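You operate a simulated robot arm through the tools that you are given. There is no shell and no other tool.

You run a simulated two-armed robot. Do the job below in one go: nothing can be reset, and whatever is moved stays where it is left.

TASK
Shut the drawer of the panel stand. Fetch the red brush and set it on the sample sheet. Press the grey scale button three times. Pick up the round brush with one hand, pass it to the other hand and put it on the top of the red cabinet. Take the green-banded tall carton and leave it on the yellow tray. Put the pink-lidded jar on top of the green-banded carton. Put the black small weight from the top of the orange-banded stack on the middle shelf of the grey rack. The order is free. Set down upright: green-banded tall carton, pink-lidded jar.

The check looks at the end state, three seconds after you hand in, the way a careful person would. Anything else that was tipped, shoved, dropped, spilled or broken makes it a failure. Flat cloth is picked up by pressing the open fingertips on it (5 to 10 N) and closing them slowly along it; thin cloth reads only 2 to 8 mm in the jaws.

THE ROBOT
Two 6-joint arms with two-finger parallel grippers on one trunk, on a base that moves. Base frame: it is fixed to the floor where the robot stands at the start and does not move with it; the origin is under the middle of the robot, x ahead of it, y to its left, z up. Lengths are in m, angles in degrees, forces in N, time in s.
The left shoulder is at the start at [-0.107, 0.177, 0.71], the right one opposite. With the tool pointing down near the work surface each hand reaches from about 0.4 to 0.54 m from the robot's upright axis, wherever it stands, measured 20 degrees to its own side. Places, roughly: drawer of the panel stand [0.6, 0, 0.7]; green-banded carton (12x8x8 cm) [0.9, -7.5, 0.6]; green-banded tall carton (6x9x12 cm) [-0.1, -4.5, 0.9]; grey scale button [-0.6, -2.4, 0.9]; middle shelf of the grey rack [8.3, 5.3, 0.9]; pink-lidded jar (7x7x11 cm) [-0.8, -4.9, 0.9]; red brush (17x5x10 cm) [-1.2, 0.5, 0.2]; round brush (3x3x13 cm) [-0.7, -3.1, 0.9]; sample sheet [-1.75, -3.5, 0.75]; small weight [10.5, 2.75, 0.5]; top of the red cabinet (23x19 cm) [-1.36, -3.36, 1.1]; yellow tray (11x14x7 cm) [0, -4.9, 0.8]. Payload 1.57 kg a hand.
Tool frame (each hand has its own): the origin (TCP) lies between the finger pads and is the grasp point; the fingertips stand 0.03 m ahead of it; z points along the fingers, y is the line along which they close. Largest opening 0.08 m; finger width 0.017, thickness 0.012; the body of the gripper, 0.04 by 0.082 m, starts 0.08 m behind the TCP.
Orientation is told as [roll, pitch, yaw] about the base's x, y, z axes, in that order, counted from this pose: with the fingers straight down and closing along the base's y, the tool's x points along the base's -x, its y along +y and its z along -z.

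THE INTERFACE
- The arms move only by the tool jog_arm. It takes "left_targets", "right_targets" or both (then of equal length, played together; a hand with none holds still); each is a list that holds one entry, the list of rows, each a list of 7 numbers: the shift along the base's x, y, z in units of 300 mm (1.0 is 300 mm), then the turn, a rotation vector about the base's x, y, z in units of 45 degrees (1.0 is 45 degrees), then the opening, from 0 (shut) to 1 (fully open). In form: [[[x, y, z, rx, ry, rz, claw], ...]]. A call has 1 to 20 rows; each row is the pose to reach, as a shift and turn from the pose commanded when the call began. A call with a number of a shift or a turn outside -1 to 1 is refused whole. A row lasts 0.2 s, in which the tool goes at most 0.05 m and 8.6 degrees; a call with a longer step from one row to the next is refused whole, and so is a gripper value outside its range. A pose out of reach is approached as far as the arm can. The call stops where the force on the tool passes 40 N (or 10 N more than at its start, if that is more) or the arm is blocked; 0.2 s more then pass. The fingers move at their own pace (about 0.072 m/s each) and stop on an object; they squeeze with about 25 N. The grip force told is the motor's: it shows also when the fingers shut on nothing. Time passes only in rows, and 0.2 s behind the last, so rows that repeat a pose let the fingers close. The reply holds the time, the measured pose of the TCP, the force on the tool along the base axes, the opening and the grip force, in the units named above and with some noise, with the torque about the TCP (base axes, N m) and any sound that the robot's microphone picked up.
- Cameras (640 x 400 px; columns grow to the right, rows downward): "scene" is now at [0.0261, -0.0052, 1.4365]; the picture's right is [0.01, -1.00, 0.00], its down [-0.82, -0.01, -0.58] and it looks along [0.58, 0.00, -0.82] (base axes); focal length 295 px, centre (320, 200). "left" rides on the left gripper at [0.072, 0.007, -0.122] in its tool frame; the picture's right is [-0.09, 1.00, 0.00], its down [-0.84, -0.08, -0.54] and it looks along [-0.54, -0.05, 0.84] (tool axes); focal length 238 px, centre (320, 200). "right" rides on the right gripper at [0.072, -0.007, -0.122] in its tool frame; the picture's right is [0.09, 1.00, 0.00], its down [-0.84, 0.08, -0.54] and it looks along [-0.54, 0.05, 0.84] (tool axes); focal length 238 px, centre (320, 200). There is no depth. A picture from a camera that has moved, and an enlarged one, comes with that camera's place and axes in the base frame and with its lens. The place of the scene camera against the robot may be out by one fixed shift of up to 0.025 m in any direction.
- grab_frame(camera): a new picture of that camera. No time passes.
- raise_lower(by): moves the trunk up (or, below 0, down) by that many m; the arms and the scene camera ride with it, the base frame stays. It gives what a move gives, with no picture.
- base_move(legs): drives the robot by 1 to 6 legs, each [ahead, left, turn to the left] in m, m and degrees, along the robot's own axes; the way and the turn of a leg run together, so that a leg with both is an arc; at most 1.5 m and 180 degrees a leg. The arms and the cameras ride along, it lands a little off, and it stops where it bumps. It gives what a move gives.
- turn_head(pan, tilt): turns the head with the scene camera to pan (to the left, within 143 degrees either way) and tilt (down, from -29 to 69), counted from straight ahead of the robot (the tilt from the chest, where the trunk bows). It gives what a move gives.
- close_up(camera, box): a new picture of the part [left, top, right, bottom] of that camera's present view, enlarged. No time passes.
- hand_in(): hands the job in; it is judged then, once.

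Places have to be worked out from the pictures, the camera data and where the tool is seen. Open the grippers and draw the arms clear of the work before you hand the job in, unless the task says otherwise.

The tools are called after "Call:" as name(argument=value, ...) on one line, values as JSON. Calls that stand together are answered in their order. jog_arm: Moves the arms, as the interface text tells. Its arguments: {"type":"object","properties":{"left_targets":{"type":"array"},"right_targets":{"type":"array"}},"required":[]} The other tools are called the same way: raise_lower (by) moves the trunk up or down; base_move (legs) drives the base; turn_head (pan, tilt) turns the head that bears the scene camera; grab_frame (camera) takes a picture; close_up (camera, box) takes an enlarged picture of a part of a camera's view; hand_in () hands the job in.

At the start:

```text
time: 0.0
left_tcp_pos: [0.3957, 0.194, 0.9187]
left_orientation: [0.0, -0.1, 0.0]
left_ft_force: [-0.3, 0.4, -0.3]
left_torque: [-0.01, 0.0, 0.02]
left_width: 0.0799
left_finger_force: 0.0
right_tcp_pos: [0.3897, -0.1415, 0.8877]
right_orientation: [-0.1, -0.1, 0.0]
right_ft_force: [0.4, 0.0, 0.0]
right_torque: [0.0, -0.02, 0.01]
right_width: 0.0798
right_finger_force: 0.1
trunk travel left (down, up): [-0.15, 0.178]
robot x, y, heading: [0.0017, 0.0034, 0.2]
head pan, tilt (commanded): [0.4, 54.8]
```

scene: 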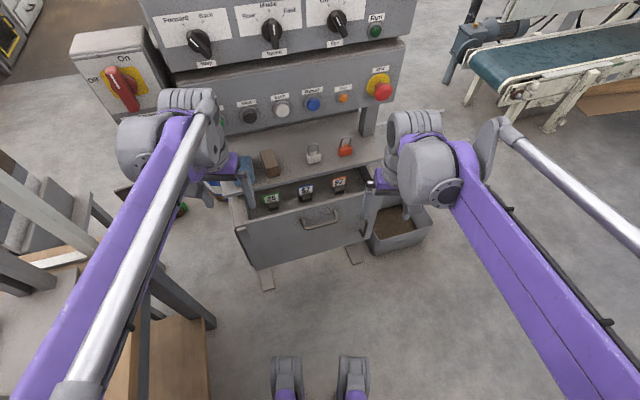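
right: 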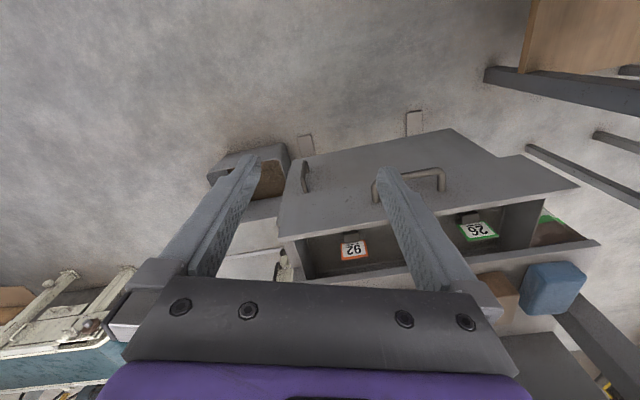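
left: 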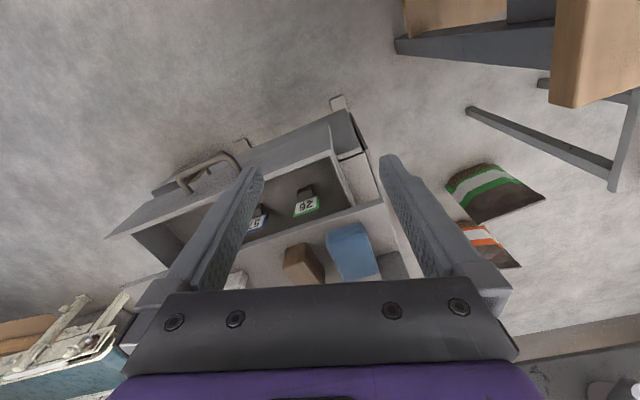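

The drawer of the panel stand is open right in front of me, slightly askew to my axes. I look closer at it before moving.

Call:
close_up(camera="scene", box=[180, 100, 440, 300])

Call:
turn_head(pan=0, tilt=25)

Call:
grab_frame(camera="scene")

```text
2.00 times, centred on (310, 200) of scene
camera zoom: at [0.0261, -0.0052, 1.4365], right [0.01, -1.0, 0.0], down [-0.82, -0.01, -0.58], along [0.58, 0.0, -0.82], focal length 589 px, centre (340, 200)
```

zoom: 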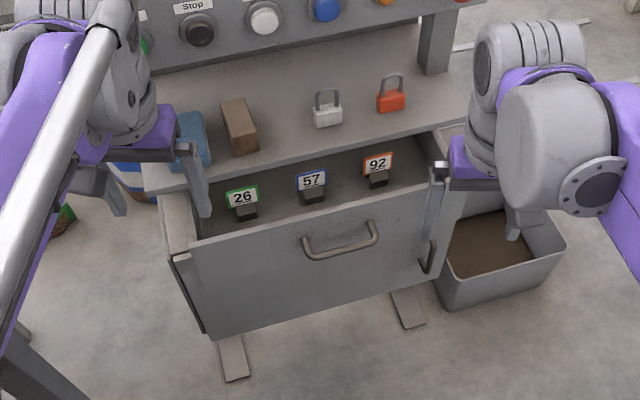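

```text
time: 0.9
left_tcp_pos: [0.3951, 0.196, 0.9193]
left_orientation: [0.0, 0.0, 0.0]
left_ft_force: [-0.4, 1.3, -0.3]
left_torque: [0.03, -0.04, -0.03]
left_width: 0.0799
left_finger_force: 0.1
right_tcp_pos: [0.3892, -0.1412, 0.8869]
right_orientation: [-0.1, 0.0, 0.0]
right_ft_force: [0.9, -0.4, -0.1]
right_torque: [0.01, 0.0, 0.01]
right_width: 0.08
right_finger_force: 0.1
trunk travel left (down, up): [-0.15, 0.178]
robot x, y, heading: [0.0026, -0.0014, -0.2]
head pan, tilt (commanded): [0.0, 25.0]
```

```text
taken
camera scene: at [0.0459, -0.0057, 1.4802], right [0.0, -1.0, 0.0], down [-0.42, 0.0, -0.91], along [0.91, 0.0, -0.42], focal length 295 px, centre (320, 200)
```

scene: 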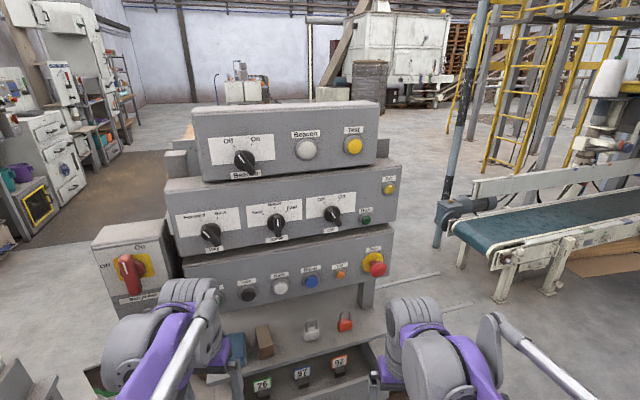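

The head turns well. I survey the surroundings in all directions before planning the drive.

Call:
turn_head(pan=60, tilt=20)

Call:
grab_frame(camera="scene")

Call:
turn_head(pan=120, tilt=20)

Call:
grab_frame(camera="scene")

Call:
turn_head(pan=-60, tilt=20)

Call:
grab_frame(camera="scene")

Call:
turn_head(pan=-120, tilt=20)

Call:
grab_frame(camera="scene")

Call:
turn_head(pan=143, tilt=40)

Call:
grab_frame(camera="scene")

Call:
turn_head(pan=100, tilt=50)

Call:
grab_frame(camera="scene")

```text
time: 2.2
left_tcp_pos: [0.3971, 0.1956, 0.9194]
left_orientation: [-0.1, 0.0, 0.0]
left_ft_force: [0.6, 0.2, 0.5]
left_torque: [-0.01, -0.04, 0.01]
left_width: 0.0799
left_finger_force: 0.0
right_tcp_pos: [0.3889, -0.1412, 0.8869]
right_orientation: [0.0, 0.0, 0.0]
right_ft_force: [-0.9, 0.6, -0.4]
right_torque: [-0.04, -0.01, -0.02]
right_width: 0.0799
right_finger_force: 0.0
trunk travel left (down, up): [-0.15, 0.178]
robot x, y, heading: [0.0016, 0.0009, 0.3]
head pan, tilt (commanded): [60.0, 20.0]
```

```text
taken
camera scene: at [0.0004, 0.0749, 1.4884], right [0.87, -0.5, 0.0], down [-0.17, -0.3, -0.94], along [0.47, 0.81, -0.34], focal length 295 px, centre (320, 200)
```

scene: 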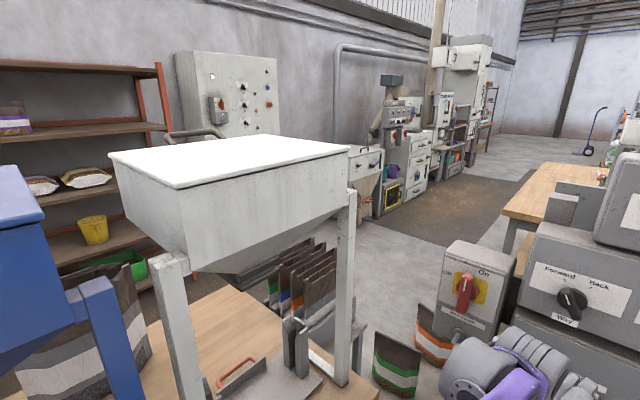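

```text
time: 3.5
left_tcp_pos: [0.3958, 0.1944, 0.9182]
left_orientation: [0.0, -0.1, 0.0]
left_ft_force: [-1.0, -0.1, 0.0]
left_torque: [-0.03, -0.02, 0.0]
left_width: 0.0801
left_finger_force: 0.0
right_tcp_pos: [0.3888, -0.1422, 0.8874]
right_orientation: [0.0, 0.0, -0.1]
right_ft_force: [-0.3, -0.7, -0.5]
right_torque: [0.0, -0.01, -0.01]
right_width: 0.0802
right_finger_force: 0.1
trunk travel left (down, up): [-0.15, 0.178]
robot x, y, heading: [-0.0014, -0.0002, 0.0]
head pan, tilt (commanded): [120.0, 20.0]
```

```text
taken
camera scene: at [-0.0927, 0.075, 1.4884], right [0.87, 0.5, 0.0], down [0.17, -0.3, -0.94], along [-0.47, 0.81, -0.34], focal length 295 px, centre (320, 200)
```

scene: 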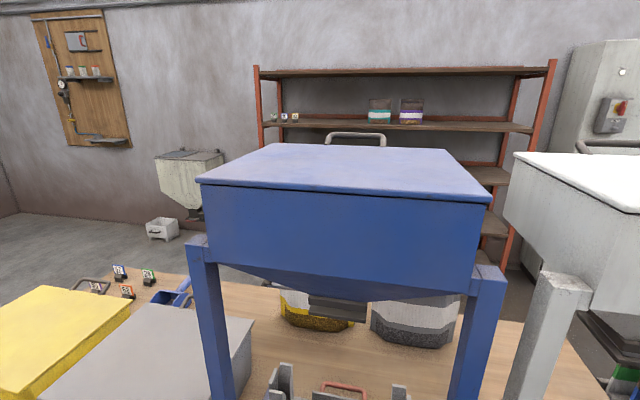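

```text
time: 6.2
left_tcp_pos: [0.3965, 0.1939, 0.919]
left_orientation: [0.1, 0.0, 0.0]
left_ft_force: [0.4, 0.5, -0.3]
left_torque: [0.03, 0.01, 0.0]
left_width: 0.0797
left_finger_force: 0.2
right_tcp_pos: [0.3894, -0.1406, 0.8881]
right_orientation: [0.1, 0.0, 0.1]
right_ft_force: [-0.5, -0.4, -0.5]
right_torque: [0.02, -0.01, 0.0]
right_width: 0.08
right_finger_force: 0.0
trunk travel left (down, up): [-0.15, 0.178]
robot x, y, heading: [-0.0012, 0.0012, 0.2]
head pan, tilt (commanded): [-60.0, 20.0]
```

```text
taken
camera scene: at [0.0004, -0.0863, 1.4884], right [-0.87, -0.5, 0.0], down [-0.17, 0.3, -0.94], along [0.47, -0.81, -0.34], focal length 295 px, centre (320, 200)
```

scene: 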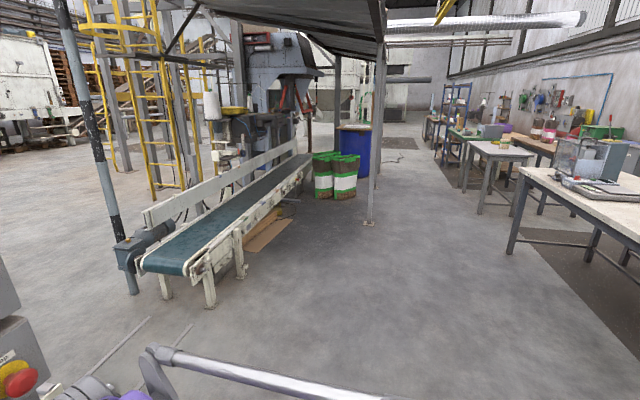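

```text
time: 7.5
left_tcp_pos: [0.3961, 0.1949, 0.9188]
left_orientation: [0.0, 0.0, -0.1]
left_ft_force: [-0.7, 1.0, 0.2]
left_torque: [0.0, 0.0, 0.03]
left_width: 0.0798
left_finger_force: 0.0
right_tcp_pos: [0.3886, -0.142, 0.8878]
right_orientation: [0.0, 0.0, 0.0]
right_ft_force: [0.3, -0.4, 0.7]
right_torque: [0.02, 0.03, -0.01]
right_width: 0.08
right_finger_force: 0.1
trunk travel left (down, up): [-0.15, 0.178]
robot x, y, heading: [-0.0004, 0.0012, -0.1]
head pan, tilt (commanded): [-120.0, 20.0]
```

```text
taken
camera scene: at [-0.0927, -0.0864, 1.4884], right [-0.87, 0.5, 0.0], down [0.17, 0.3, -0.94], along [-0.47, -0.81, -0.34], focal length 295 px, centre (320, 200)
```

scene: 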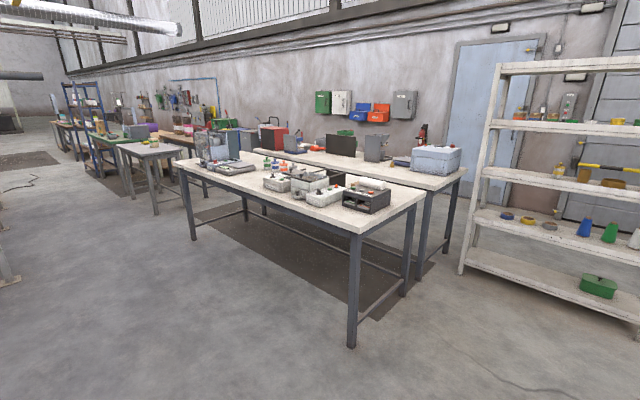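

```text
time: 11.2
left_tcp_pos: [0.3971, 0.1945, 0.9181]
left_orientation: [0.0, 0.0, -0.1]
left_ft_force: [0.3, -0.6, -0.6]
left_torque: [0.0, -0.01, -0.01]
left_width: 0.08
left_finger_force: 0.0
right_tcp_pos: [0.3886, -0.1408, 0.8878]
right_orientation: [0.0, 0.0, 0.0]
right_ft_force: [-0.6, -0.2, -0.9]
right_torque: [0.03, 0.01, 0.0]
right_width: 0.0797
right_finger_force: 0.1
trunk travel left (down, up): [-0.15, 0.178]
robot x, y, heading: [-0.0009, -0.0011, -0.1]
head pan, tilt (commanded): [143.0, 40.0]
```

```text
taken
camera scene: at [-0.1141, 0.0455, 1.457], right [0.6, 0.8, 0.0], down [0.51, -0.39, -0.77], along [-0.61, 0.46, -0.64], focal length 295 px, centre (320, 200)
```

scene: 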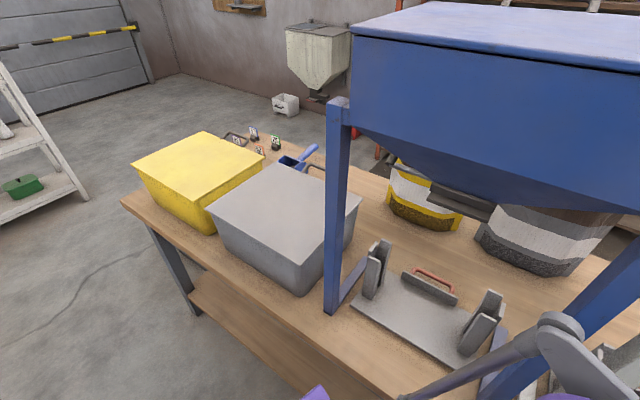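

```text
time: 12.3
left_tcp_pos: [0.3961, 0.1951, 0.919]
left_orientation: [0.0, -0.1, 0.0]
left_ft_force: [0.1, 0.1, -0.1]
left_torque: [0.0, -0.02, -0.01]
left_width: 0.0801
left_finger_force: 0.1
right_tcp_pos: [0.3893, -0.1403, 0.8867]
right_orientation: [0.1, 0.0, 0.0]
right_ft_force: [-0.5, 0.4, -0.8]
right_torque: [0.03, 0.0, 0.01]
right_width: 0.0799
right_finger_force: 0.1
trunk travel left (down, up): [-0.15, 0.178]
robot x, y, heading: [-0.0023, 0.0031, 0.1]
head pan, tilt (commanded): [100.0, 50.0]
```

```text
taken
camera scene: at [-0.0597, 0.0701, 1.4428], right [0.98, 0.17, 0.0], down [0.13, -0.75, -0.64], along [-0.11, 0.63, -0.77], focal length 295 px, centre (320, 200)
```

scene: 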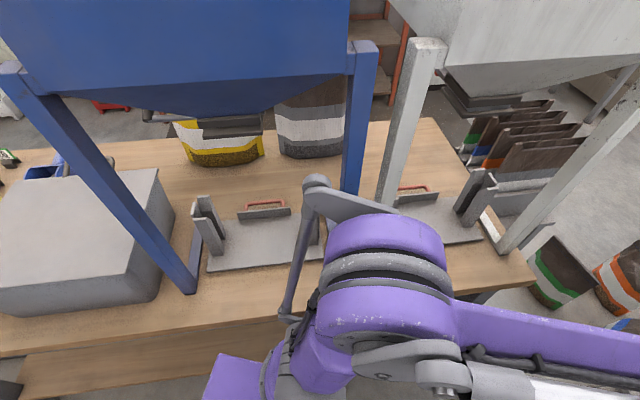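

The bench is to my left, the panel stand ahead and turned by about 15°. I take close-ups from both wrist cameras to triangulate the drawer front.

Call:
close_up(camera="left", box=[90, 80, 410, 280])

Call:
close_up(camera="right", box=[260, 80, 620, 305])

Call:
turn_head(pan=0, tilt=62)

Call:
grab_frame(camera="scene")

```text
2.00 times, centred on (250, 180) of left
camera zoom: at [0.3237, 0.2025, 1.0415], right [0.09, 1.0, 0.0], down [0.84, -0.08, 0.54], along [0.54, -0.05, -0.84], focal length 477 px, centre (460, 240)
```

zoom: 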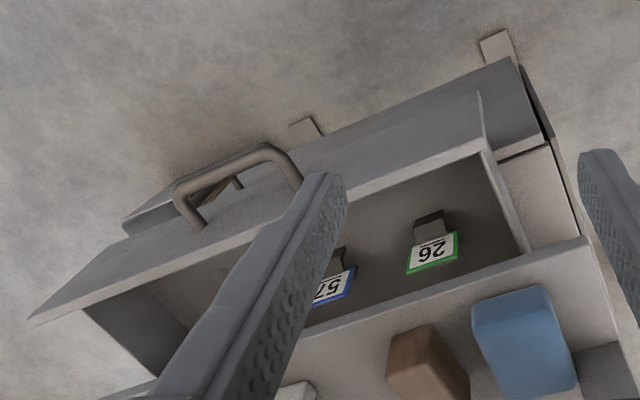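

```text
1.78 times, centred on (440, 192) of right
camera zoom: at [0.3171, -0.1486, 1.0087], right [-0.09, 1.0, 0.0], down [0.84, 0.08, 0.54], along [0.54, 0.05, -0.84], focal length 424 px, centre (107, 213)
```

zoom: 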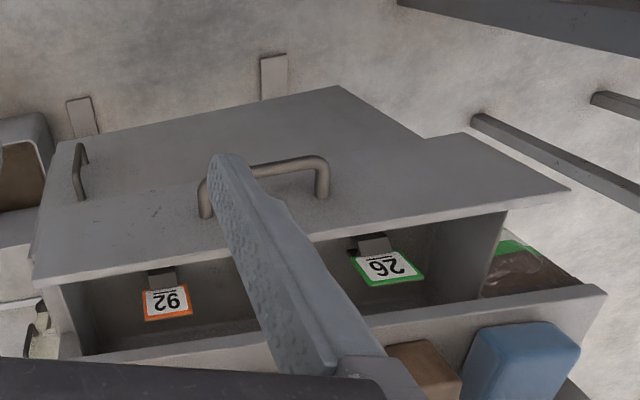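

```text
time: 14.1
left_tcp_pos: [0.3958, 0.1943, 0.9175]
left_orientation: [0.1, 0.1, -0.1]
left_ft_force: [1.3, -0.6, 0.3]
left_torque: [-0.02, 0.02, 0.01]
left_width: 0.0801
left_finger_force: 0.1
right_tcp_pos: [0.3894, -0.1413, 0.8886]
right_orientation: [0.0, -0.1, 0.0]
right_ft_force: [0.6, -0.9, 0.2]
right_torque: [-0.01, -0.03, 0.01]
right_width: 0.0798
right_finger_force: 0.0
trunk travel left (down, up): [-0.15, 0.178]
robot x, y, heading: [0.0055, 0.0022, 0.3]
head pan, tilt (commanded): [0.0, 62.0]
```

```text
taken
camera scene: at [0.0181, -0.0057, 1.4279], right [0.0, -1.0, 0.0], down [-0.88, 0.0, -0.47], along [0.47, 0.0, -0.88], focal length 295 px, centre (320, 200)
```

scene: 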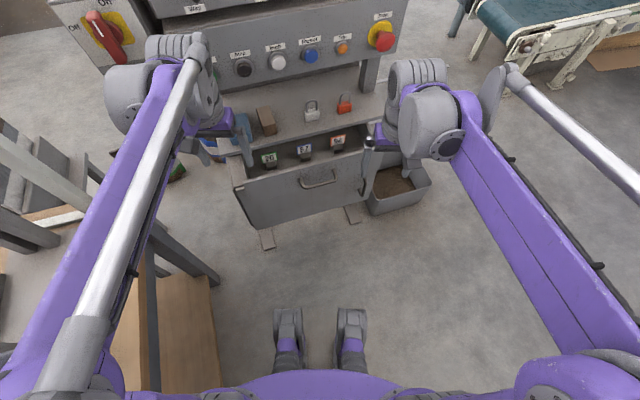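

From the two wrist cameras I get the drawer front's top corners near (0.445, 0.208, 0.735) and (0.563, -0.187, 0.739), so it closes along about (0.96, 0.29), roughly 0.09 m. I lower the closed left hand in front of the left half of the drawer, clear of the handle.

Call:
jog_arm(left_targets=[[[0, -0.05, -0.15, 0, 0, 0, 0], [0, -0.1, -0.3, 0, 0, 0, 0], [0, -0.15, -0.45, 0, 0, 0, 0], [0, -0.2, -0.6, 0, 0, 0, 0], [0, -0.22, -0.64, 0, 0, 0, 0], [0, -0.22, -0.64, 0, 0, 0, 0]]])

Call:
grab_frame(camera="scene")

Call:
grab_frame(camera="left")

```text
time: 15.5
left_tcp_pos: [0.3968, 0.1285, 0.7273]
left_orientation: [0.0, 0.0, 0.0]
left_ft_force: [0.1, -0.1, 0.2]
left_torque: [-0.03, 0.0, 0.01]
left_width: 0.0
left_finger_force: 21.2
right_tcp_pos: [0.3884, -0.1411, 0.8868]
right_orientation: [0.0, 0.0, 0.0]
right_ft_force: [0.9, -1.1, -0.5]
right_torque: [-0.03, -0.01, 0.01]
right_width: 0.0801
right_finger_force: 0.0
trunk travel left (down, up): [-0.15, 0.178]
robot x, y, heading: [-0.0002, 0.0015, -0.2]
head pan, tilt (commanded): [0.0, 62.0]
```

```text
taken
camera scene: at [0.0181, -0.0057, 1.4279], right [0.0, -1.0, 0.0], down [-0.88, 0.0, -0.47], along [0.47, 0.0, -0.88], focal length 295 px, centre (320, 200)
```

scene: 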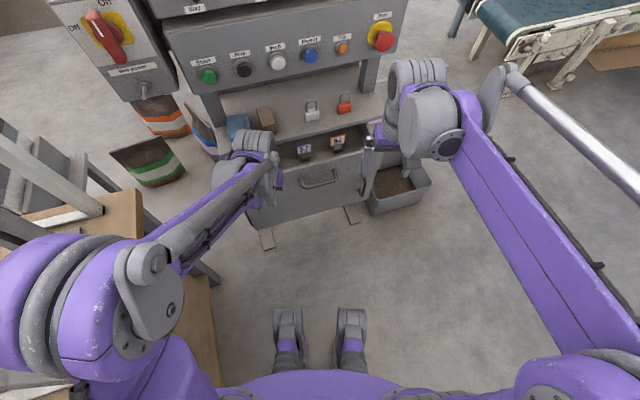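

```text
taken
camera left: at [0.3243, 0.1362, 0.8488], right [0.09, 1.0, 0.0], down [0.84, -0.08, 0.54], along [0.54, -0.05, -0.84], focal length 238 px, centre (320, 200)
```

left: 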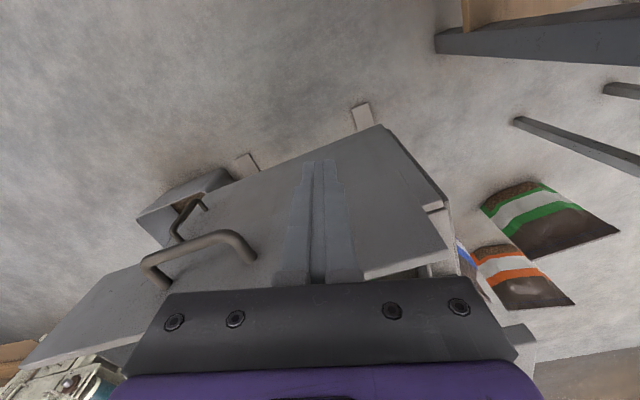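

The left fingers are in front of the panel, clear of the handle. I push along (0.958, 0.286) in small steps.

Call:
jog_arm(left_targets=[[[0.0958, 0.0286, 0, 0, 0, 0, 0], [0.1437, 0.0429, 0, 0, 0, 0, 0], [0.1916, 0.0572, 0, 0, 0, 0, 0], [0.2395, 0.0715, 0, 0, 0, 0, 0], [0.2874, 0.0858, 0, 0, 0, 0, 0], [0.3353, 0.1001, 0, 0, 0, 0, 0], [0.3832, 0.1144, 0, 0, 0, 0, 0], [0.4311, 0.1287, 0, 0, 0, 0, 0]]])

Call:
grab_frame(camera="scene")

Call:
grab_frame(camera="left")

```text
time: 17.3
left_tcp_pos: [0.5261, 0.1683, 0.7272]
left_orientation: [-0.1, -0.1, 0.0]
left_ft_force: [-0.5, 0.5, 0.1]
left_torque: [0.0, 0.01, 0.02]
left_width: 0.0
left_finger_force: 21.5
right_tcp_pos: [0.3884, -0.1409, 0.8874]
right_orientation: [0.0, 0.0, -0.1]
right_ft_force: [-0.1, -0.4, 0.0]
right_torque: [0.0, 0.02, 0.03]
right_width: 0.0801
right_finger_force: 0.0
trunk travel left (down, up): [-0.15, 0.178]
robot x, y, heading: [0.0002, 0.0016, 0.0]
head pan, tilt (commanded): [0.0, 62.0]
```

```text
taken
camera scene: at [0.0183, -0.0056, 1.4279], right [0.0, -1.0, 0.0], down [-0.88, 0.0, -0.47], along [0.47, 0.0, -0.88], focal length 295 px, centre (320, 200)
```

scene: 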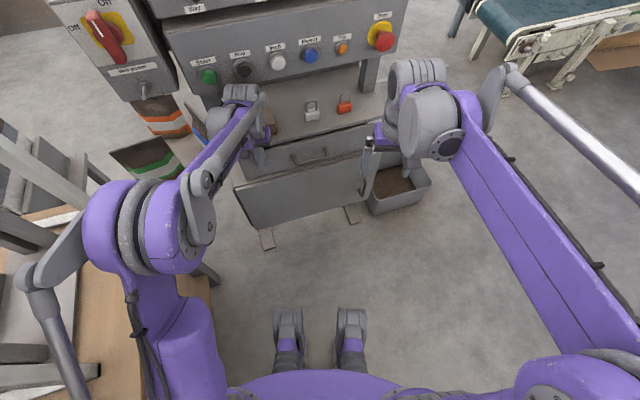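

```text
taken
camera left: at [0.453, 0.1754, 0.8496], right [0.09, 1.0, 0.0], down [0.84, -0.08, 0.54], along [0.54, -0.05, -0.84], focal length 238 px, centre (320, 200)
```

left: 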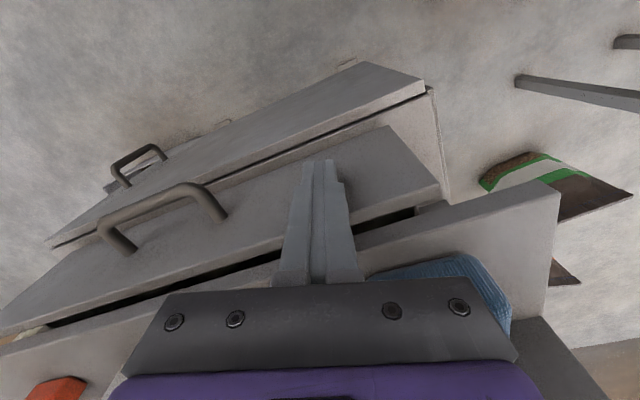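

The drawer moved about 0.08 m and a thin gap is left. I raise the hand 12 mm so that its body clears the sponge on the stand and push on slowly until the force shows the stop.

Call:
jog_arm(left_targets=[[[-0.01, -0.02, 0.04, 0, 0, 0, 0], [0.019, -0.01, 0.04, 0, 0, 0, 0], [0.038, -0.004, 0.04, 0, 0, 0, 0], [0.057, 0.001, 0.04, 0, 0, 0, 0], [0.076, 0.007, 0.04, 0, 0, 0, 0]]])

Call:
grab_frame(camera="left")

```text
time: 18.3
left_tcp_pos: [0.5348, 0.165, 0.7402]
left_orientation: [-0.1, 0.7, 0.0]
left_ft_force: [-13.3, -2.3, 2.7]
left_torque: [0.05, -0.03, 0.1]
left_width: 0.0
left_finger_force: 21.5
right_tcp_pos: [0.3863, -0.141, 0.8874]
right_orientation: [0.1, -0.1, 0.1]
right_ft_force: [0.5, 0.2, 0.1]
right_torque: [-0.02, 0.02, -0.01]
right_width: 0.0797
right_finger_force: 0.0
trunk travel left (down, up): [-0.15, 0.178]
robot x, y, heading: [0.0016, 0.0018, -0.2]
head pan, tilt (commanded): [0.0, 62.0]
heard: click
stopped in row 4 (left hand): the force on the tool passed its limit at 49 N (the readings are from after the stop); the commanded pose is now the measured one
```

```text
taken
camera left: at [0.464, 0.1734, 0.8627], right [0.09, 1.0, 0.0], down [0.84, -0.08, 0.53], along [0.53, -0.05, -0.85], focal length 238 px, centre (320, 200)
```

left: 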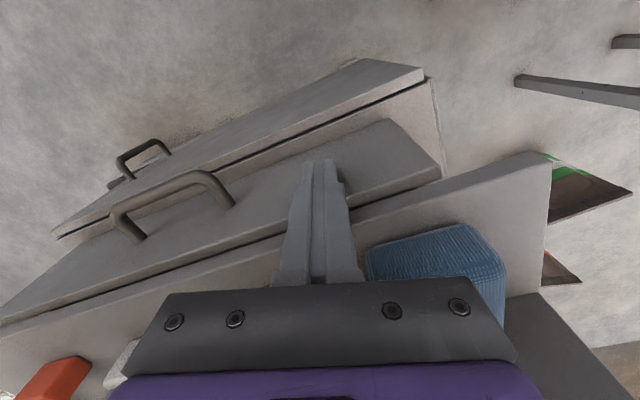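

A click was heard and the gap is gone: the drawer is shut. I back the hand off, raise it again, and look around behind the bench for the red brush.

Call:
jog_arm(left_targets=[[[-0.15, -0.045, 0, 0, 0, 0, 0], [-0.3, -0.09, 0, 0, 0, 0, 0], [-0.45, -0.07, 0.1, 0, 0, 0, 0], [-0.48, 0.0, 0.25, 0, 0, 0, 0.3], [-0.48, 0.05, 0.4, 0, 0, 0, 0.6], [-0.48, 0.1, 0.55, 0, 0, 0, 1], [-0.48, 0.1, 0.6, 0, 0, 0, 1]]])

Call:
grab_frame(camera="scene")

Call:
turn_head(pan=143, tilt=60)

Call:
grab_frame(camera="scene")

Call:
turn_head(pan=-143, tilt=30)

Call:
grab_frame(camera="scene")

```text
refused: row 3 steps farther than a row can; nothing moved
```

```text
taken
camera scene: at [0.0159, -0.0061, 1.4281], right [0.0, -1.0, 0.0], down [-0.88, 0.0, -0.47], along [0.47, 0.0, -0.88], focal length 295 px, centre (320, 200)
```

scene: 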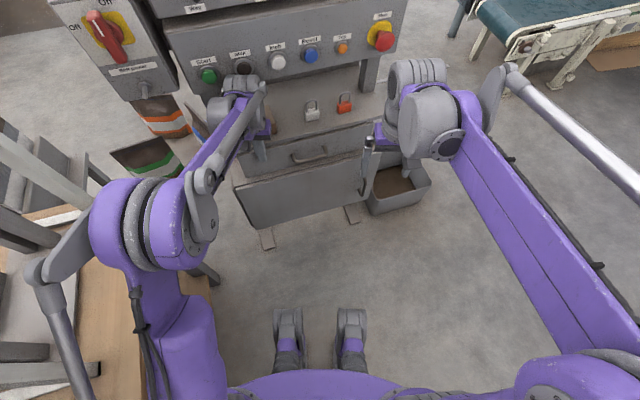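

```text
time: 20.5
left_tcp_pos: [0.5343, 0.1648, 0.7397]
left_orientation: [0.0, 0.6, 0.1]
left_ft_force: [-22.8, -6.6, -1.9]
left_torque: [-0.06, 0.02, 0.18]
left_width: 0.0004
left_finger_force: 20.6
right_tcp_pos: [0.3865, -0.1414, 0.8881]
right_orientation: [-0.1, -0.2, 0.0]
right_ft_force: [-1.0, 0.1, 0.1]
right_torque: [-0.02, -0.01, -0.01]
right_width: 0.08
right_finger_force: 0.0
trunk travel left (down, up): [-0.15, 0.178]
robot x, y, heading: [-0.0007, -0.0003, 0.1]
head pan, tilt (commanded): [143.0, 60.0]
```

```text
taken
camera scene: at [-0.1027, 0.0336, 1.4301], right [0.6, 0.8, 0.0], down [0.69, -0.52, -0.5], along [-0.4, 0.3, -0.87], focal length 295 px, centre (320, 200)
```

scene: 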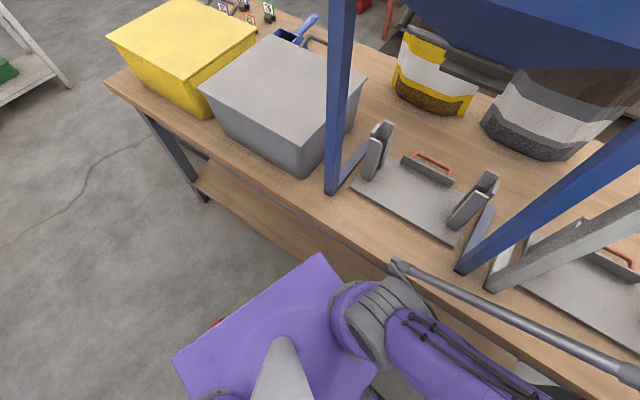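

```text
time: 24.4
left_tcp_pos: [0.5341, 0.1655, 0.7401]
left_orientation: [0.0, 0.6, 0.0]
left_ft_force: [-23.8, -7.5, -0.8]
left_torque: [0.04, -0.01, 0.18]
left_width: 0.0
left_finger_force: 21.1
right_tcp_pos: [0.3869, -0.1418, 0.8888]
right_orientation: [0.0, 0.0, 0.0]
right_ft_force: [-0.2, 0.3, -1.6]
right_torque: [0.03, -0.03, -0.02]
right_width: 0.0801
right_finger_force: 0.1
trunk travel left (down, up): [-0.15, 0.178]
robot x, y, heading: [0.0055, -0.0012, -0.1]
head pan, tilt (commanded): [-143.0, 30.0]
```

```text
taken
camera scene: at [-0.1219, -0.0612, 1.472], right [-0.6, 0.8, 0.0], down [0.4, 0.3, -0.86], along [-0.69, -0.52, -0.5], focal length 295 px, centre (320, 200)
```

scene: 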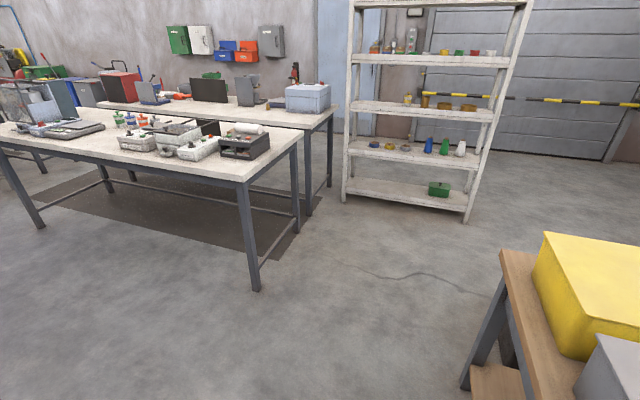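

The row step was too long; I split the retreat into shorter steps.

Call:
jog_arm(left_targets=[[[-0.12, -0.036, 0, 0, 0, 0, 0], [-0.24, -0.07, 0, 0, 0, 0, 0], [-0.36, -0.07, 0.06, 0, 0, 0, 0], [-0.44, -0.03, 0.16, 0, 0, 0, 0.3], [-0.48, 0.02, 0.28, 0, 0, 0, 0.6], [-0.48, 0.06, 0.42, 0, 0, 0, 1], [-0.48, 0.1, 0.56, 0, 0, 0, 1], [-0.48, 0.1, 0.6, 0, 0, 0, 1]]])

Call:
turn_head(pan=0, tilt=55)

Call:
grab_frame(camera="scene")

```text
time: 26.2
left_tcp_pos: [0.3932, 0.1945, 0.9203]
left_orientation: [-0.1, 0.6, 0.1]
left_ft_force: [-0.2, -0.1, 0.2]
left_torque: [-0.02, -0.02, 0.03]
left_width: 0.0801
left_finger_force: 0.0
right_tcp_pos: [0.3887, -0.1412, 0.8875]
right_orientation: [0.0, 0.0, 0.2]
right_ft_force: [0.0, 0.4, 0.4]
right_torque: [0.01, 0.0, 0.0]
right_width: 0.08
right_finger_force: 0.0
trunk travel left (down, up): [-0.15, 0.178]
robot x, y, heading: [-0.0035, -0.0003, 0.0]
head pan, tilt (commanded): [-143.0, 30.0]
```

```text
time: 28.5
left_tcp_pos: [0.3933, 0.1956, 0.9195]
left_orientation: [-0.1, 0.6, 0.0]
left_ft_force: [-0.1, -0.6, -0.9]
left_torque: [0.04, -0.01, -0.03]
left_width: 0.0798
left_finger_force: 0.1
right_tcp_pos: [0.3872, -0.1409, 0.8871]
right_orientation: [0.1, 0.1, 0.0]
right_ft_force: [-1.1, 0.6, 0.1]
right_torque: [-0.03, -0.04, 0.0]
right_width: 0.0799
right_finger_force: 0.0
trunk travel left (down, up): [-0.15, 0.178]
robot x, y, heading: [-0.0051, -0.0013, 0.2]
head pan, tilt (commanded): [0.0, 55.0]
```

```text
taken
camera scene: at [0.0253, -0.0058, 1.4363], right [0.0, -1.0, 0.0], down [-0.82, 0.0, -0.57], along [0.57, 0.0, -0.82], focal length 295 px, centre (320, 200)
```

scene: 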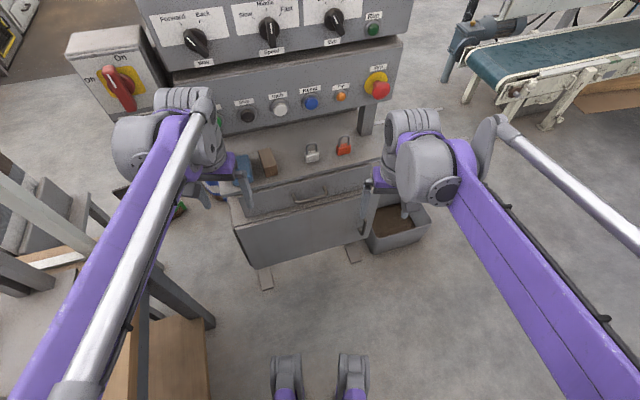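

The drawer is shut and everything on the stand is in its place. Now I back off along the free aisle between bench and table to get a view of the red brush at about (-1.2, 0.5, 0.2).

Call:
base_move(legs=[[-0.5, -0.3, 0], [-0.4, 0, 0]])

Call:
turn_head(pan=110, tilt=45)

Call:
grab_frame(camera="scene")

Call:
turn_head(pan=60, tilt=40)

Call:
grab_frame(camera="scene")

```text
time: 33.9
left_tcp_pos: [-0.5085, -0.1049, 0.92]
left_orientation: [-0.1, 0.5, 0.3]
left_ft_force: [-1.0, -0.7, -0.5]
left_torque: [0.01, -0.03, 0.02]
left_width: 0.08
left_finger_force: 0.0
right_tcp_pos: [-0.5132, -0.4415, 0.8876]
right_orientation: [0.0, 0.0, 0.3]
right_ft_force: [0.2, -0.2, -0.5]
right_torque: [0.0, 0.01, -0.01]
right_width: 0.0799
right_finger_force: 0.0
trunk travel left (down, up): [-0.15, 0.178]
robot x, y, heading: [-0.8986, -0.2996, 0.2]
head pan, tilt (commanded): [0.0, 55.0]
```

```text
time: 35.8
left_tcp_pos: [-0.5094, -0.1042, 0.919]
left_orientation: [-0.2, 0.6, 0.3]
left_ft_force: [-0.3, -0.1, 0.6]
left_torque: [-0.01, 0.0, 0.02]
left_width: 0.08
left_finger_force: 0.1
right_tcp_pos: [-0.513, -0.4423, 0.8871]
right_orientation: [0.0, 0.0, 0.3]
right_ft_force: [0.5, -0.2, -0.4]
right_torque: [-0.01, 0.0, 0.0]
right_width: 0.08
right_finger_force: 0.0
trunk travel left (down, up): [-0.15, 0.178]
robot x, y, heading: [-0.9015, -0.3027, 0.3]
head pan, tilt (commanded): [110.0, 45.0]
```

```text
taken
camera scene: at [-0.9765, -0.231, 1.4497], right [0.94, 0.35, 0.0], down [0.24, -0.66, -0.71], along [-0.24, 0.66, -0.71], focal length 295 px, centre (320, 200)
```

scene: 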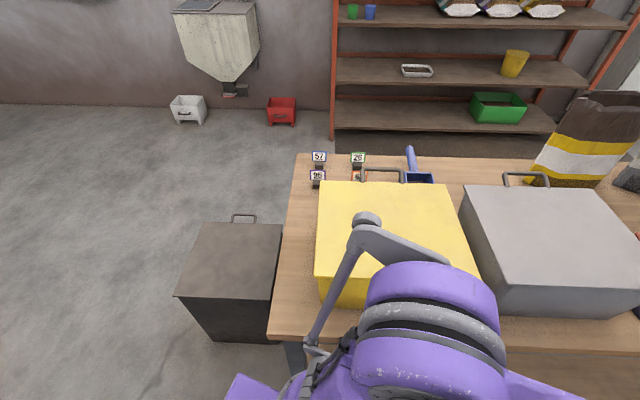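

```text
time: 37.0
left_tcp_pos: [-0.5094, -0.1046, 0.9189]
left_orientation: [0.0, 0.6, 0.2]
left_ft_force: [-0.3, -0.6, -0.7]
left_torque: [-0.01, 0.01, -0.01]
left_width: 0.0801
left_finger_force: 0.1
right_tcp_pos: [-0.513, -0.4421, 0.8858]
right_orientation: [0.0, 0.0, 0.4]
right_ft_force: [0.7, 0.4, -0.2]
right_torque: [-0.01, 0.01, 0.0]
right_width: 0.08
right_finger_force: 0.1
trunk travel left (down, up): [-0.15, 0.178]
robot x, y, heading: [-0.9006, -0.3022, 0.2]
head pan, tilt (commanded): [60.0, 40.0]
```

```text
taken
camera scene: at [-0.9063, -0.2334, 1.4569], right [0.87, -0.5, 0.0], down [-0.32, -0.56, -0.77], along [0.38, 0.67, -0.64], focal length 295 px, centre (320, 200)
```

scene: 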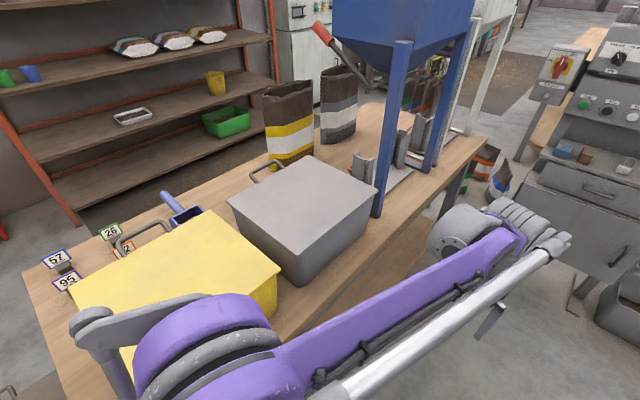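

At the end of the bench stands a dark lidded bin; the brush must lie on the bench's lower shelf near that end. I drive back past the bench end and turn left to look under it.

Call:
base_move(legs=[[-0.85, -0.2, 0], [0, 0, 80]])

Call:
turn_head(pan=-30, tilt=45)

Call:
grab_frame(camera="scene")

Call:
turn_head(pan=20, tilt=30)

Call:
grab_frame(camera="scene")

```text
time: 45.0
left_tcp_pos: [-1.8743, -0.0847, 0.9198]
left_orientation: [-0.1, 0.6, 79.7]
left_ft_force: [0.8, 0.1, -0.6]
left_torque: [-0.03, -0.02, 0.0]
left_width: 0.0799
left_finger_force: 0.1
right_tcp_pos: [-1.5445, -0.1499, 0.8873]
right_orientation: [0.0, 0.0, 79.8]
right_ft_force: [0.3, -0.6, -0.2]
right_torque: [-0.02, -0.03, 0.04]
right_width: 0.0798
right_finger_force: 0.1
trunk travel left (down, up): [-0.15, 0.178]
robot x, y, heading: [-1.7514, -0.5068, 79.7]
head pan, tilt (commanded): [60.0, 40.0]
```

```text
time: 46.7
left_tcp_pos: [-1.8738, -0.0843, 0.9184]
left_orientation: [-0.1, 0.6, 79.8]
left_ft_force: [-1.0, 0.2, -0.3]
left_torque: [0.0, -0.01, 0.0]
left_width: 0.08
left_finger_force: 0.0
right_tcp_pos: [-1.5432, -0.1499, 0.8874]
right_orientation: [0.0, 0.0, 79.7]
right_ft_force: [0.5, -0.2, 0.3]
right_torque: [0.0, 0.01, -0.01]
right_width: 0.0801
right_finger_force: 0.1
trunk travel left (down, up): [-0.15, 0.178]
robot x, y, heading: [-1.754, -0.5072, 80.0]
head pan, tilt (commanded): [-30.0, 45.0]
```

```text
taken
camera scene: at [-1.7189, -0.4836, 1.4497], right [0.76, -0.65, 0.0], down [-0.46, -0.54, -0.71], along [0.46, 0.54, -0.71], focal length 295 px, centre (320, 200)
```

scene: 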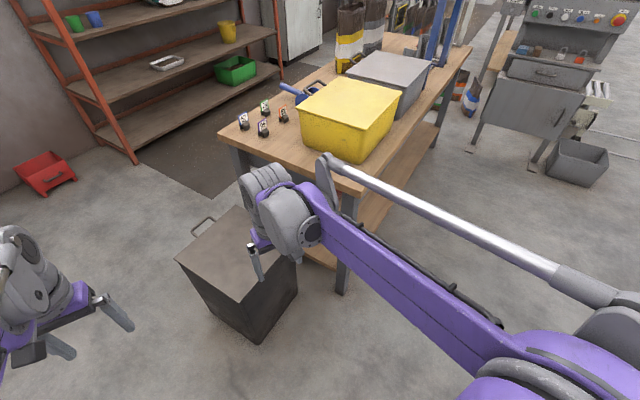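

```text
time: 47.9
left_tcp_pos: [-1.8741, -0.0857, 0.919]
left_orientation: [-0.1, 0.6, 79.8]
left_ft_force: [0.9, 0.3, -0.5]
left_torque: [0.02, -0.01, 0.0]
left_width: 0.0801
left_finger_force: 0.0
right_tcp_pos: [-1.544, -0.1495, 0.8864]
right_orientation: [0.1, 0.0, 79.8]
right_ft_force: [-0.1, -0.1, -0.5]
right_torque: [0.01, -0.03, -0.02]
right_width: 0.0798
right_finger_force: 0.0
trunk travel left (down, up): [-0.15, 0.178]
robot x, y, heading: [-1.7537, -0.506, 79.6]
head pan, tilt (commanded): [20.0, 30.0]
```

```text
taken
camera scene: at [-1.7866, -0.4566, 1.4723], right [0.99, 0.17, 0.0], down [0.08, -0.49, -0.87], along [-0.15, 0.85, -0.5], focal length 295 px, centre (320, 200)
```

scene: 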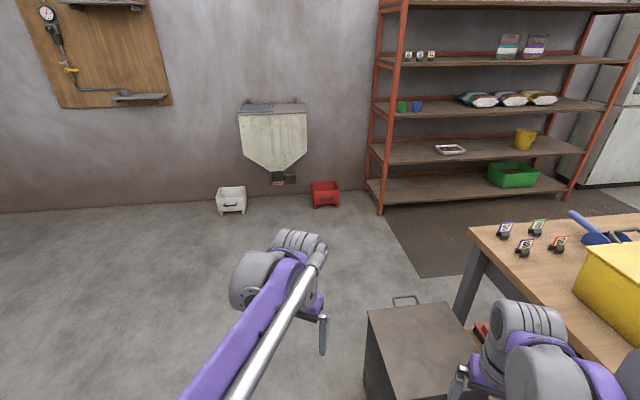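

Something red shows just behind the right gripper at the bench end, under the tabletop. I shift left and ahead, clear of the bin, to see it freely.

Call:
base_move(legs=[[0.05, 0.4, 0], [0.6, 0.0, 0]])

Call:
turn_head(pan=-50, tilt=45)

Call:
grab_frame(camera="scene")

Call:
grab_frame(camera="right")

```text
time: 54.9
left_tcp_pos: [-2.1499, 0.627, 0.9189]
left_orientation: [-0.1, 0.6, 79.7]
left_ft_force: [-0.1, -1.0, 0.5]
left_torque: [0.01, -0.02, 0.0]
left_width: 0.08
left_finger_force: 0.1
right_tcp_pos: [-1.821, 0.5626, 0.8872]
right_orientation: [0.0, 0.0, 79.9]
right_ft_force: [0.4, 0.0, 0.0]
right_torque: [-0.03, -0.02, 0.02]
right_width: 0.08
right_finger_force: 0.1
trunk travel left (down, up): [-0.15, 0.178]
robot x, y, heading: [-2.0312, 0.2057, 80.1]
head pan, tilt (commanded): [20.0, 30.0]
```

```text
time: 56.3
left_tcp_pos: [-2.1507, 0.6275, 0.9191]
left_orientation: [-0.1, 0.5, 79.8]
left_ft_force: [-0.1, 0.0, -0.6]
left_torque: [-0.04, -0.04, 0.02]
left_width: 0.0799
left_finger_force: 0.0
right_tcp_pos: [-1.8211, 0.5621, 0.888]
right_orientation: [-0.1, 0.1, 79.8]
right_ft_force: [0.3, 0.7, -0.1]
right_torque: [0.0, 0.0, 0.01]
right_width: 0.0798
right_finger_force: 0.2
trunk travel left (down, up): [-0.15, 0.178]
robot x, y, heading: [-2.0272, 0.2054, 79.8]
head pan, tilt (commanded): [-50.0, 45.0]
```

```text
taken
camera scene: at [-1.9773, 0.2067, 1.4497], right [0.5, -0.87, 0.0], down [-0.61, -0.35, -0.71], along [0.61, 0.35, -0.71], focal length 295 px, centre (320, 200)
```

scene: 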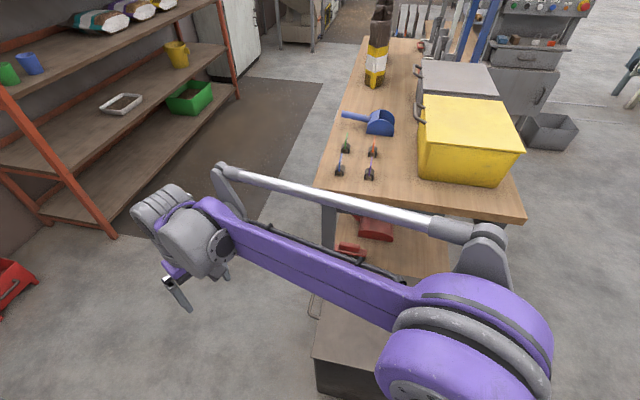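

```text
taken
camera right: at [-1.8265, 0.4894, 1.0087], right [-1.0, 0.09, 0.0], down [0.07, 0.84, 0.54], along [0.05, 0.54, -0.84], focal length 238 px, centre (320, 200)
```

right: 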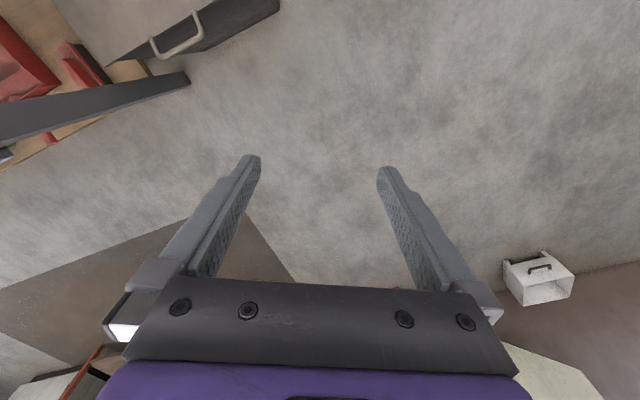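

Two red items lie on the lower shelf at the bench end: a large red pan and a smaller brush beside it. I drive round to the far side of the bench and turn toward them.

Call:
base_move(legs=[[0.85, 0.1, 0], [0, 0, -125]])

Call:
turn_head(pan=0, tilt=45)

Call:
grab_frame(camera="scene")

Call:
grab_frame(camera="right")

Call:
grab_frame(camera="left")

```text
time: 66.0
left_tcp_pos: [-1.557, 0.926, 0.9187]
left_orientation: [0.0, 0.6, -44.5]
left_ft_force: [0.5, 0.2, 0.2]
left_torque: [-0.02, 0.0, -0.01]
left_width: 0.0797
left_finger_force: 0.1
right_tcp_pos: [-1.7972, 0.6896, 0.8866]
right_orientation: [0.1, 0.1, -44.5]
right_ft_force: [-0.3, 0.6, 0.4]
right_torque: [-0.02, 0.05, -0.03]
right_width: 0.08
right_finger_force: 0.0
trunk travel left (down, up): [-0.15, 0.178]
robot x, y, heading: [-1.9756, 1.0649, -44.6]
head pan, tilt (commanded): [-50.0, 45.0]
```

```text
time: 67.2
left_tcp_pos: [-1.5589, 0.927, 0.9189]
left_orientation: [-0.2, 0.7, -44.5]
left_ft_force: [-0.4, -1.2, 0.2]
left_torque: [0.01, -0.01, 0.01]
left_width: 0.0801
left_finger_force: 0.1
right_tcp_pos: [-1.7964, 0.6904, 0.8879]
right_orientation: [0.1, 0.0, -44.5]
right_ft_force: [-0.1, 0.0, 0.5]
right_torque: [0.01, 0.0, 0.0]
right_width: 0.0799
right_finger_force: 0.1
trunk travel left (down, up): [-0.15, 0.178]
robot x, y, heading: [-1.9751, 1.0637, -44.4]
head pan, tilt (commanded): [0.0, 45.0]
```

```text
taken
camera scene: at [-1.9542, 1.0238, 1.4497], right [-0.7, -0.71, 0.0], down [-0.5, 0.5, -0.71], along [0.5, -0.5, -0.71], focal length 295 px, centre (320, 200)
```

scene: 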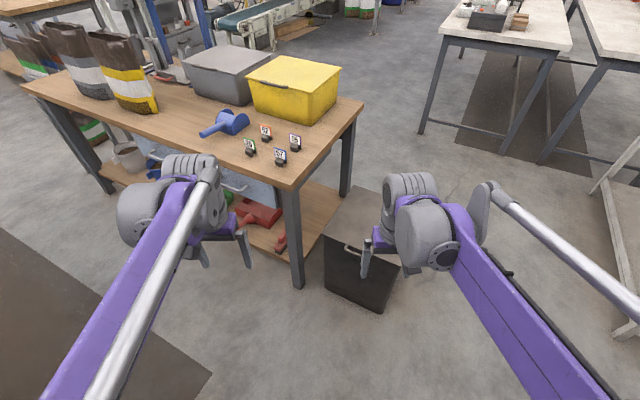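

```text
taken
camera right: at [-1.8527, 0.7352, 1.0087], right [0.63, 0.78, 0.0], down [0.65, -0.53, 0.54], along [0.42, -0.34, -0.84], focal length 238 px, centre (320, 200)
```

right: 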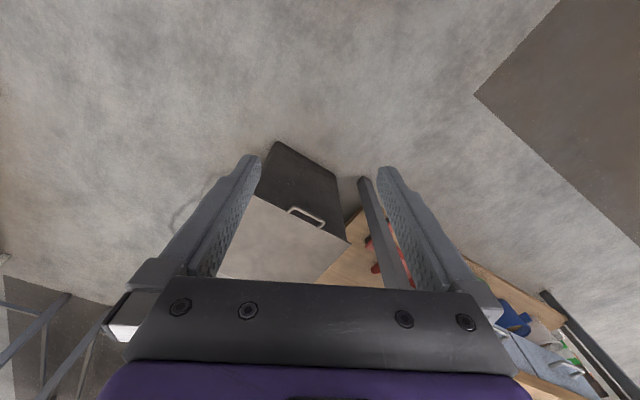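

```text
taken
camera left: at [-1.6036, 0.9823, 1.0426], right [0.76, 0.65, 0.0], down [0.55, -0.64, 0.53], along [0.34, -0.41, -0.85], focal length 238 px, centre (320, 200)
```

left: 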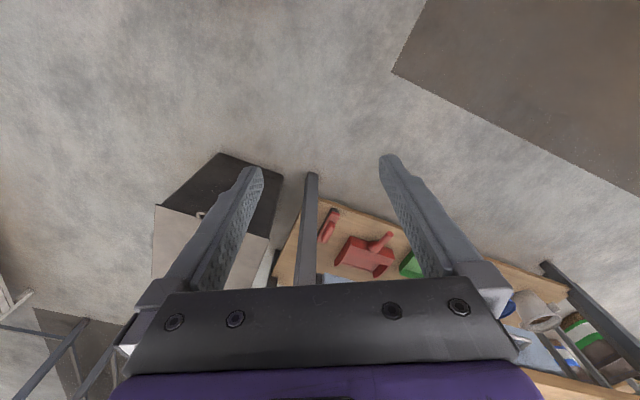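

I see a red handled scoop and a slim red item beside it on the lower shelf. I zoom in from both cameras to tell which is the brush.

Call:
close_up(camera="left", box=[260, 170, 460, 295])

Call:
close_up(camera="scene", box=[200, 160, 360, 260])

```text
3.20 times, centred on (360, 232) of left
camera zoom: at [-1.6036, 0.9823, 1.0426], right [0.76, 0.65, 0.0], down [0.55, -0.64, 0.53], along [0.34, -0.41, -0.85], focal length 763 px, centre (192, 96)
```

zoom: 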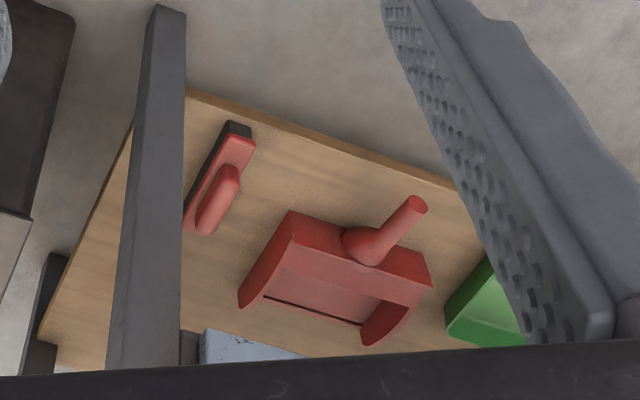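

```text
4.00 times, centred on (280, 210) of scene
camera zoom: at [-1.9542, 1.0238, 1.4497], right [-0.7, -0.71, 0.0], down [-0.5, 0.5, -0.71], along [0.5, -0.5, -0.71], focal length 1178 px, centre (480, 160)
```

zoom: 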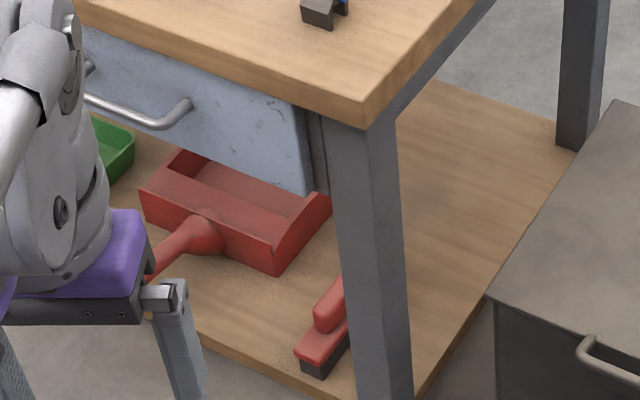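

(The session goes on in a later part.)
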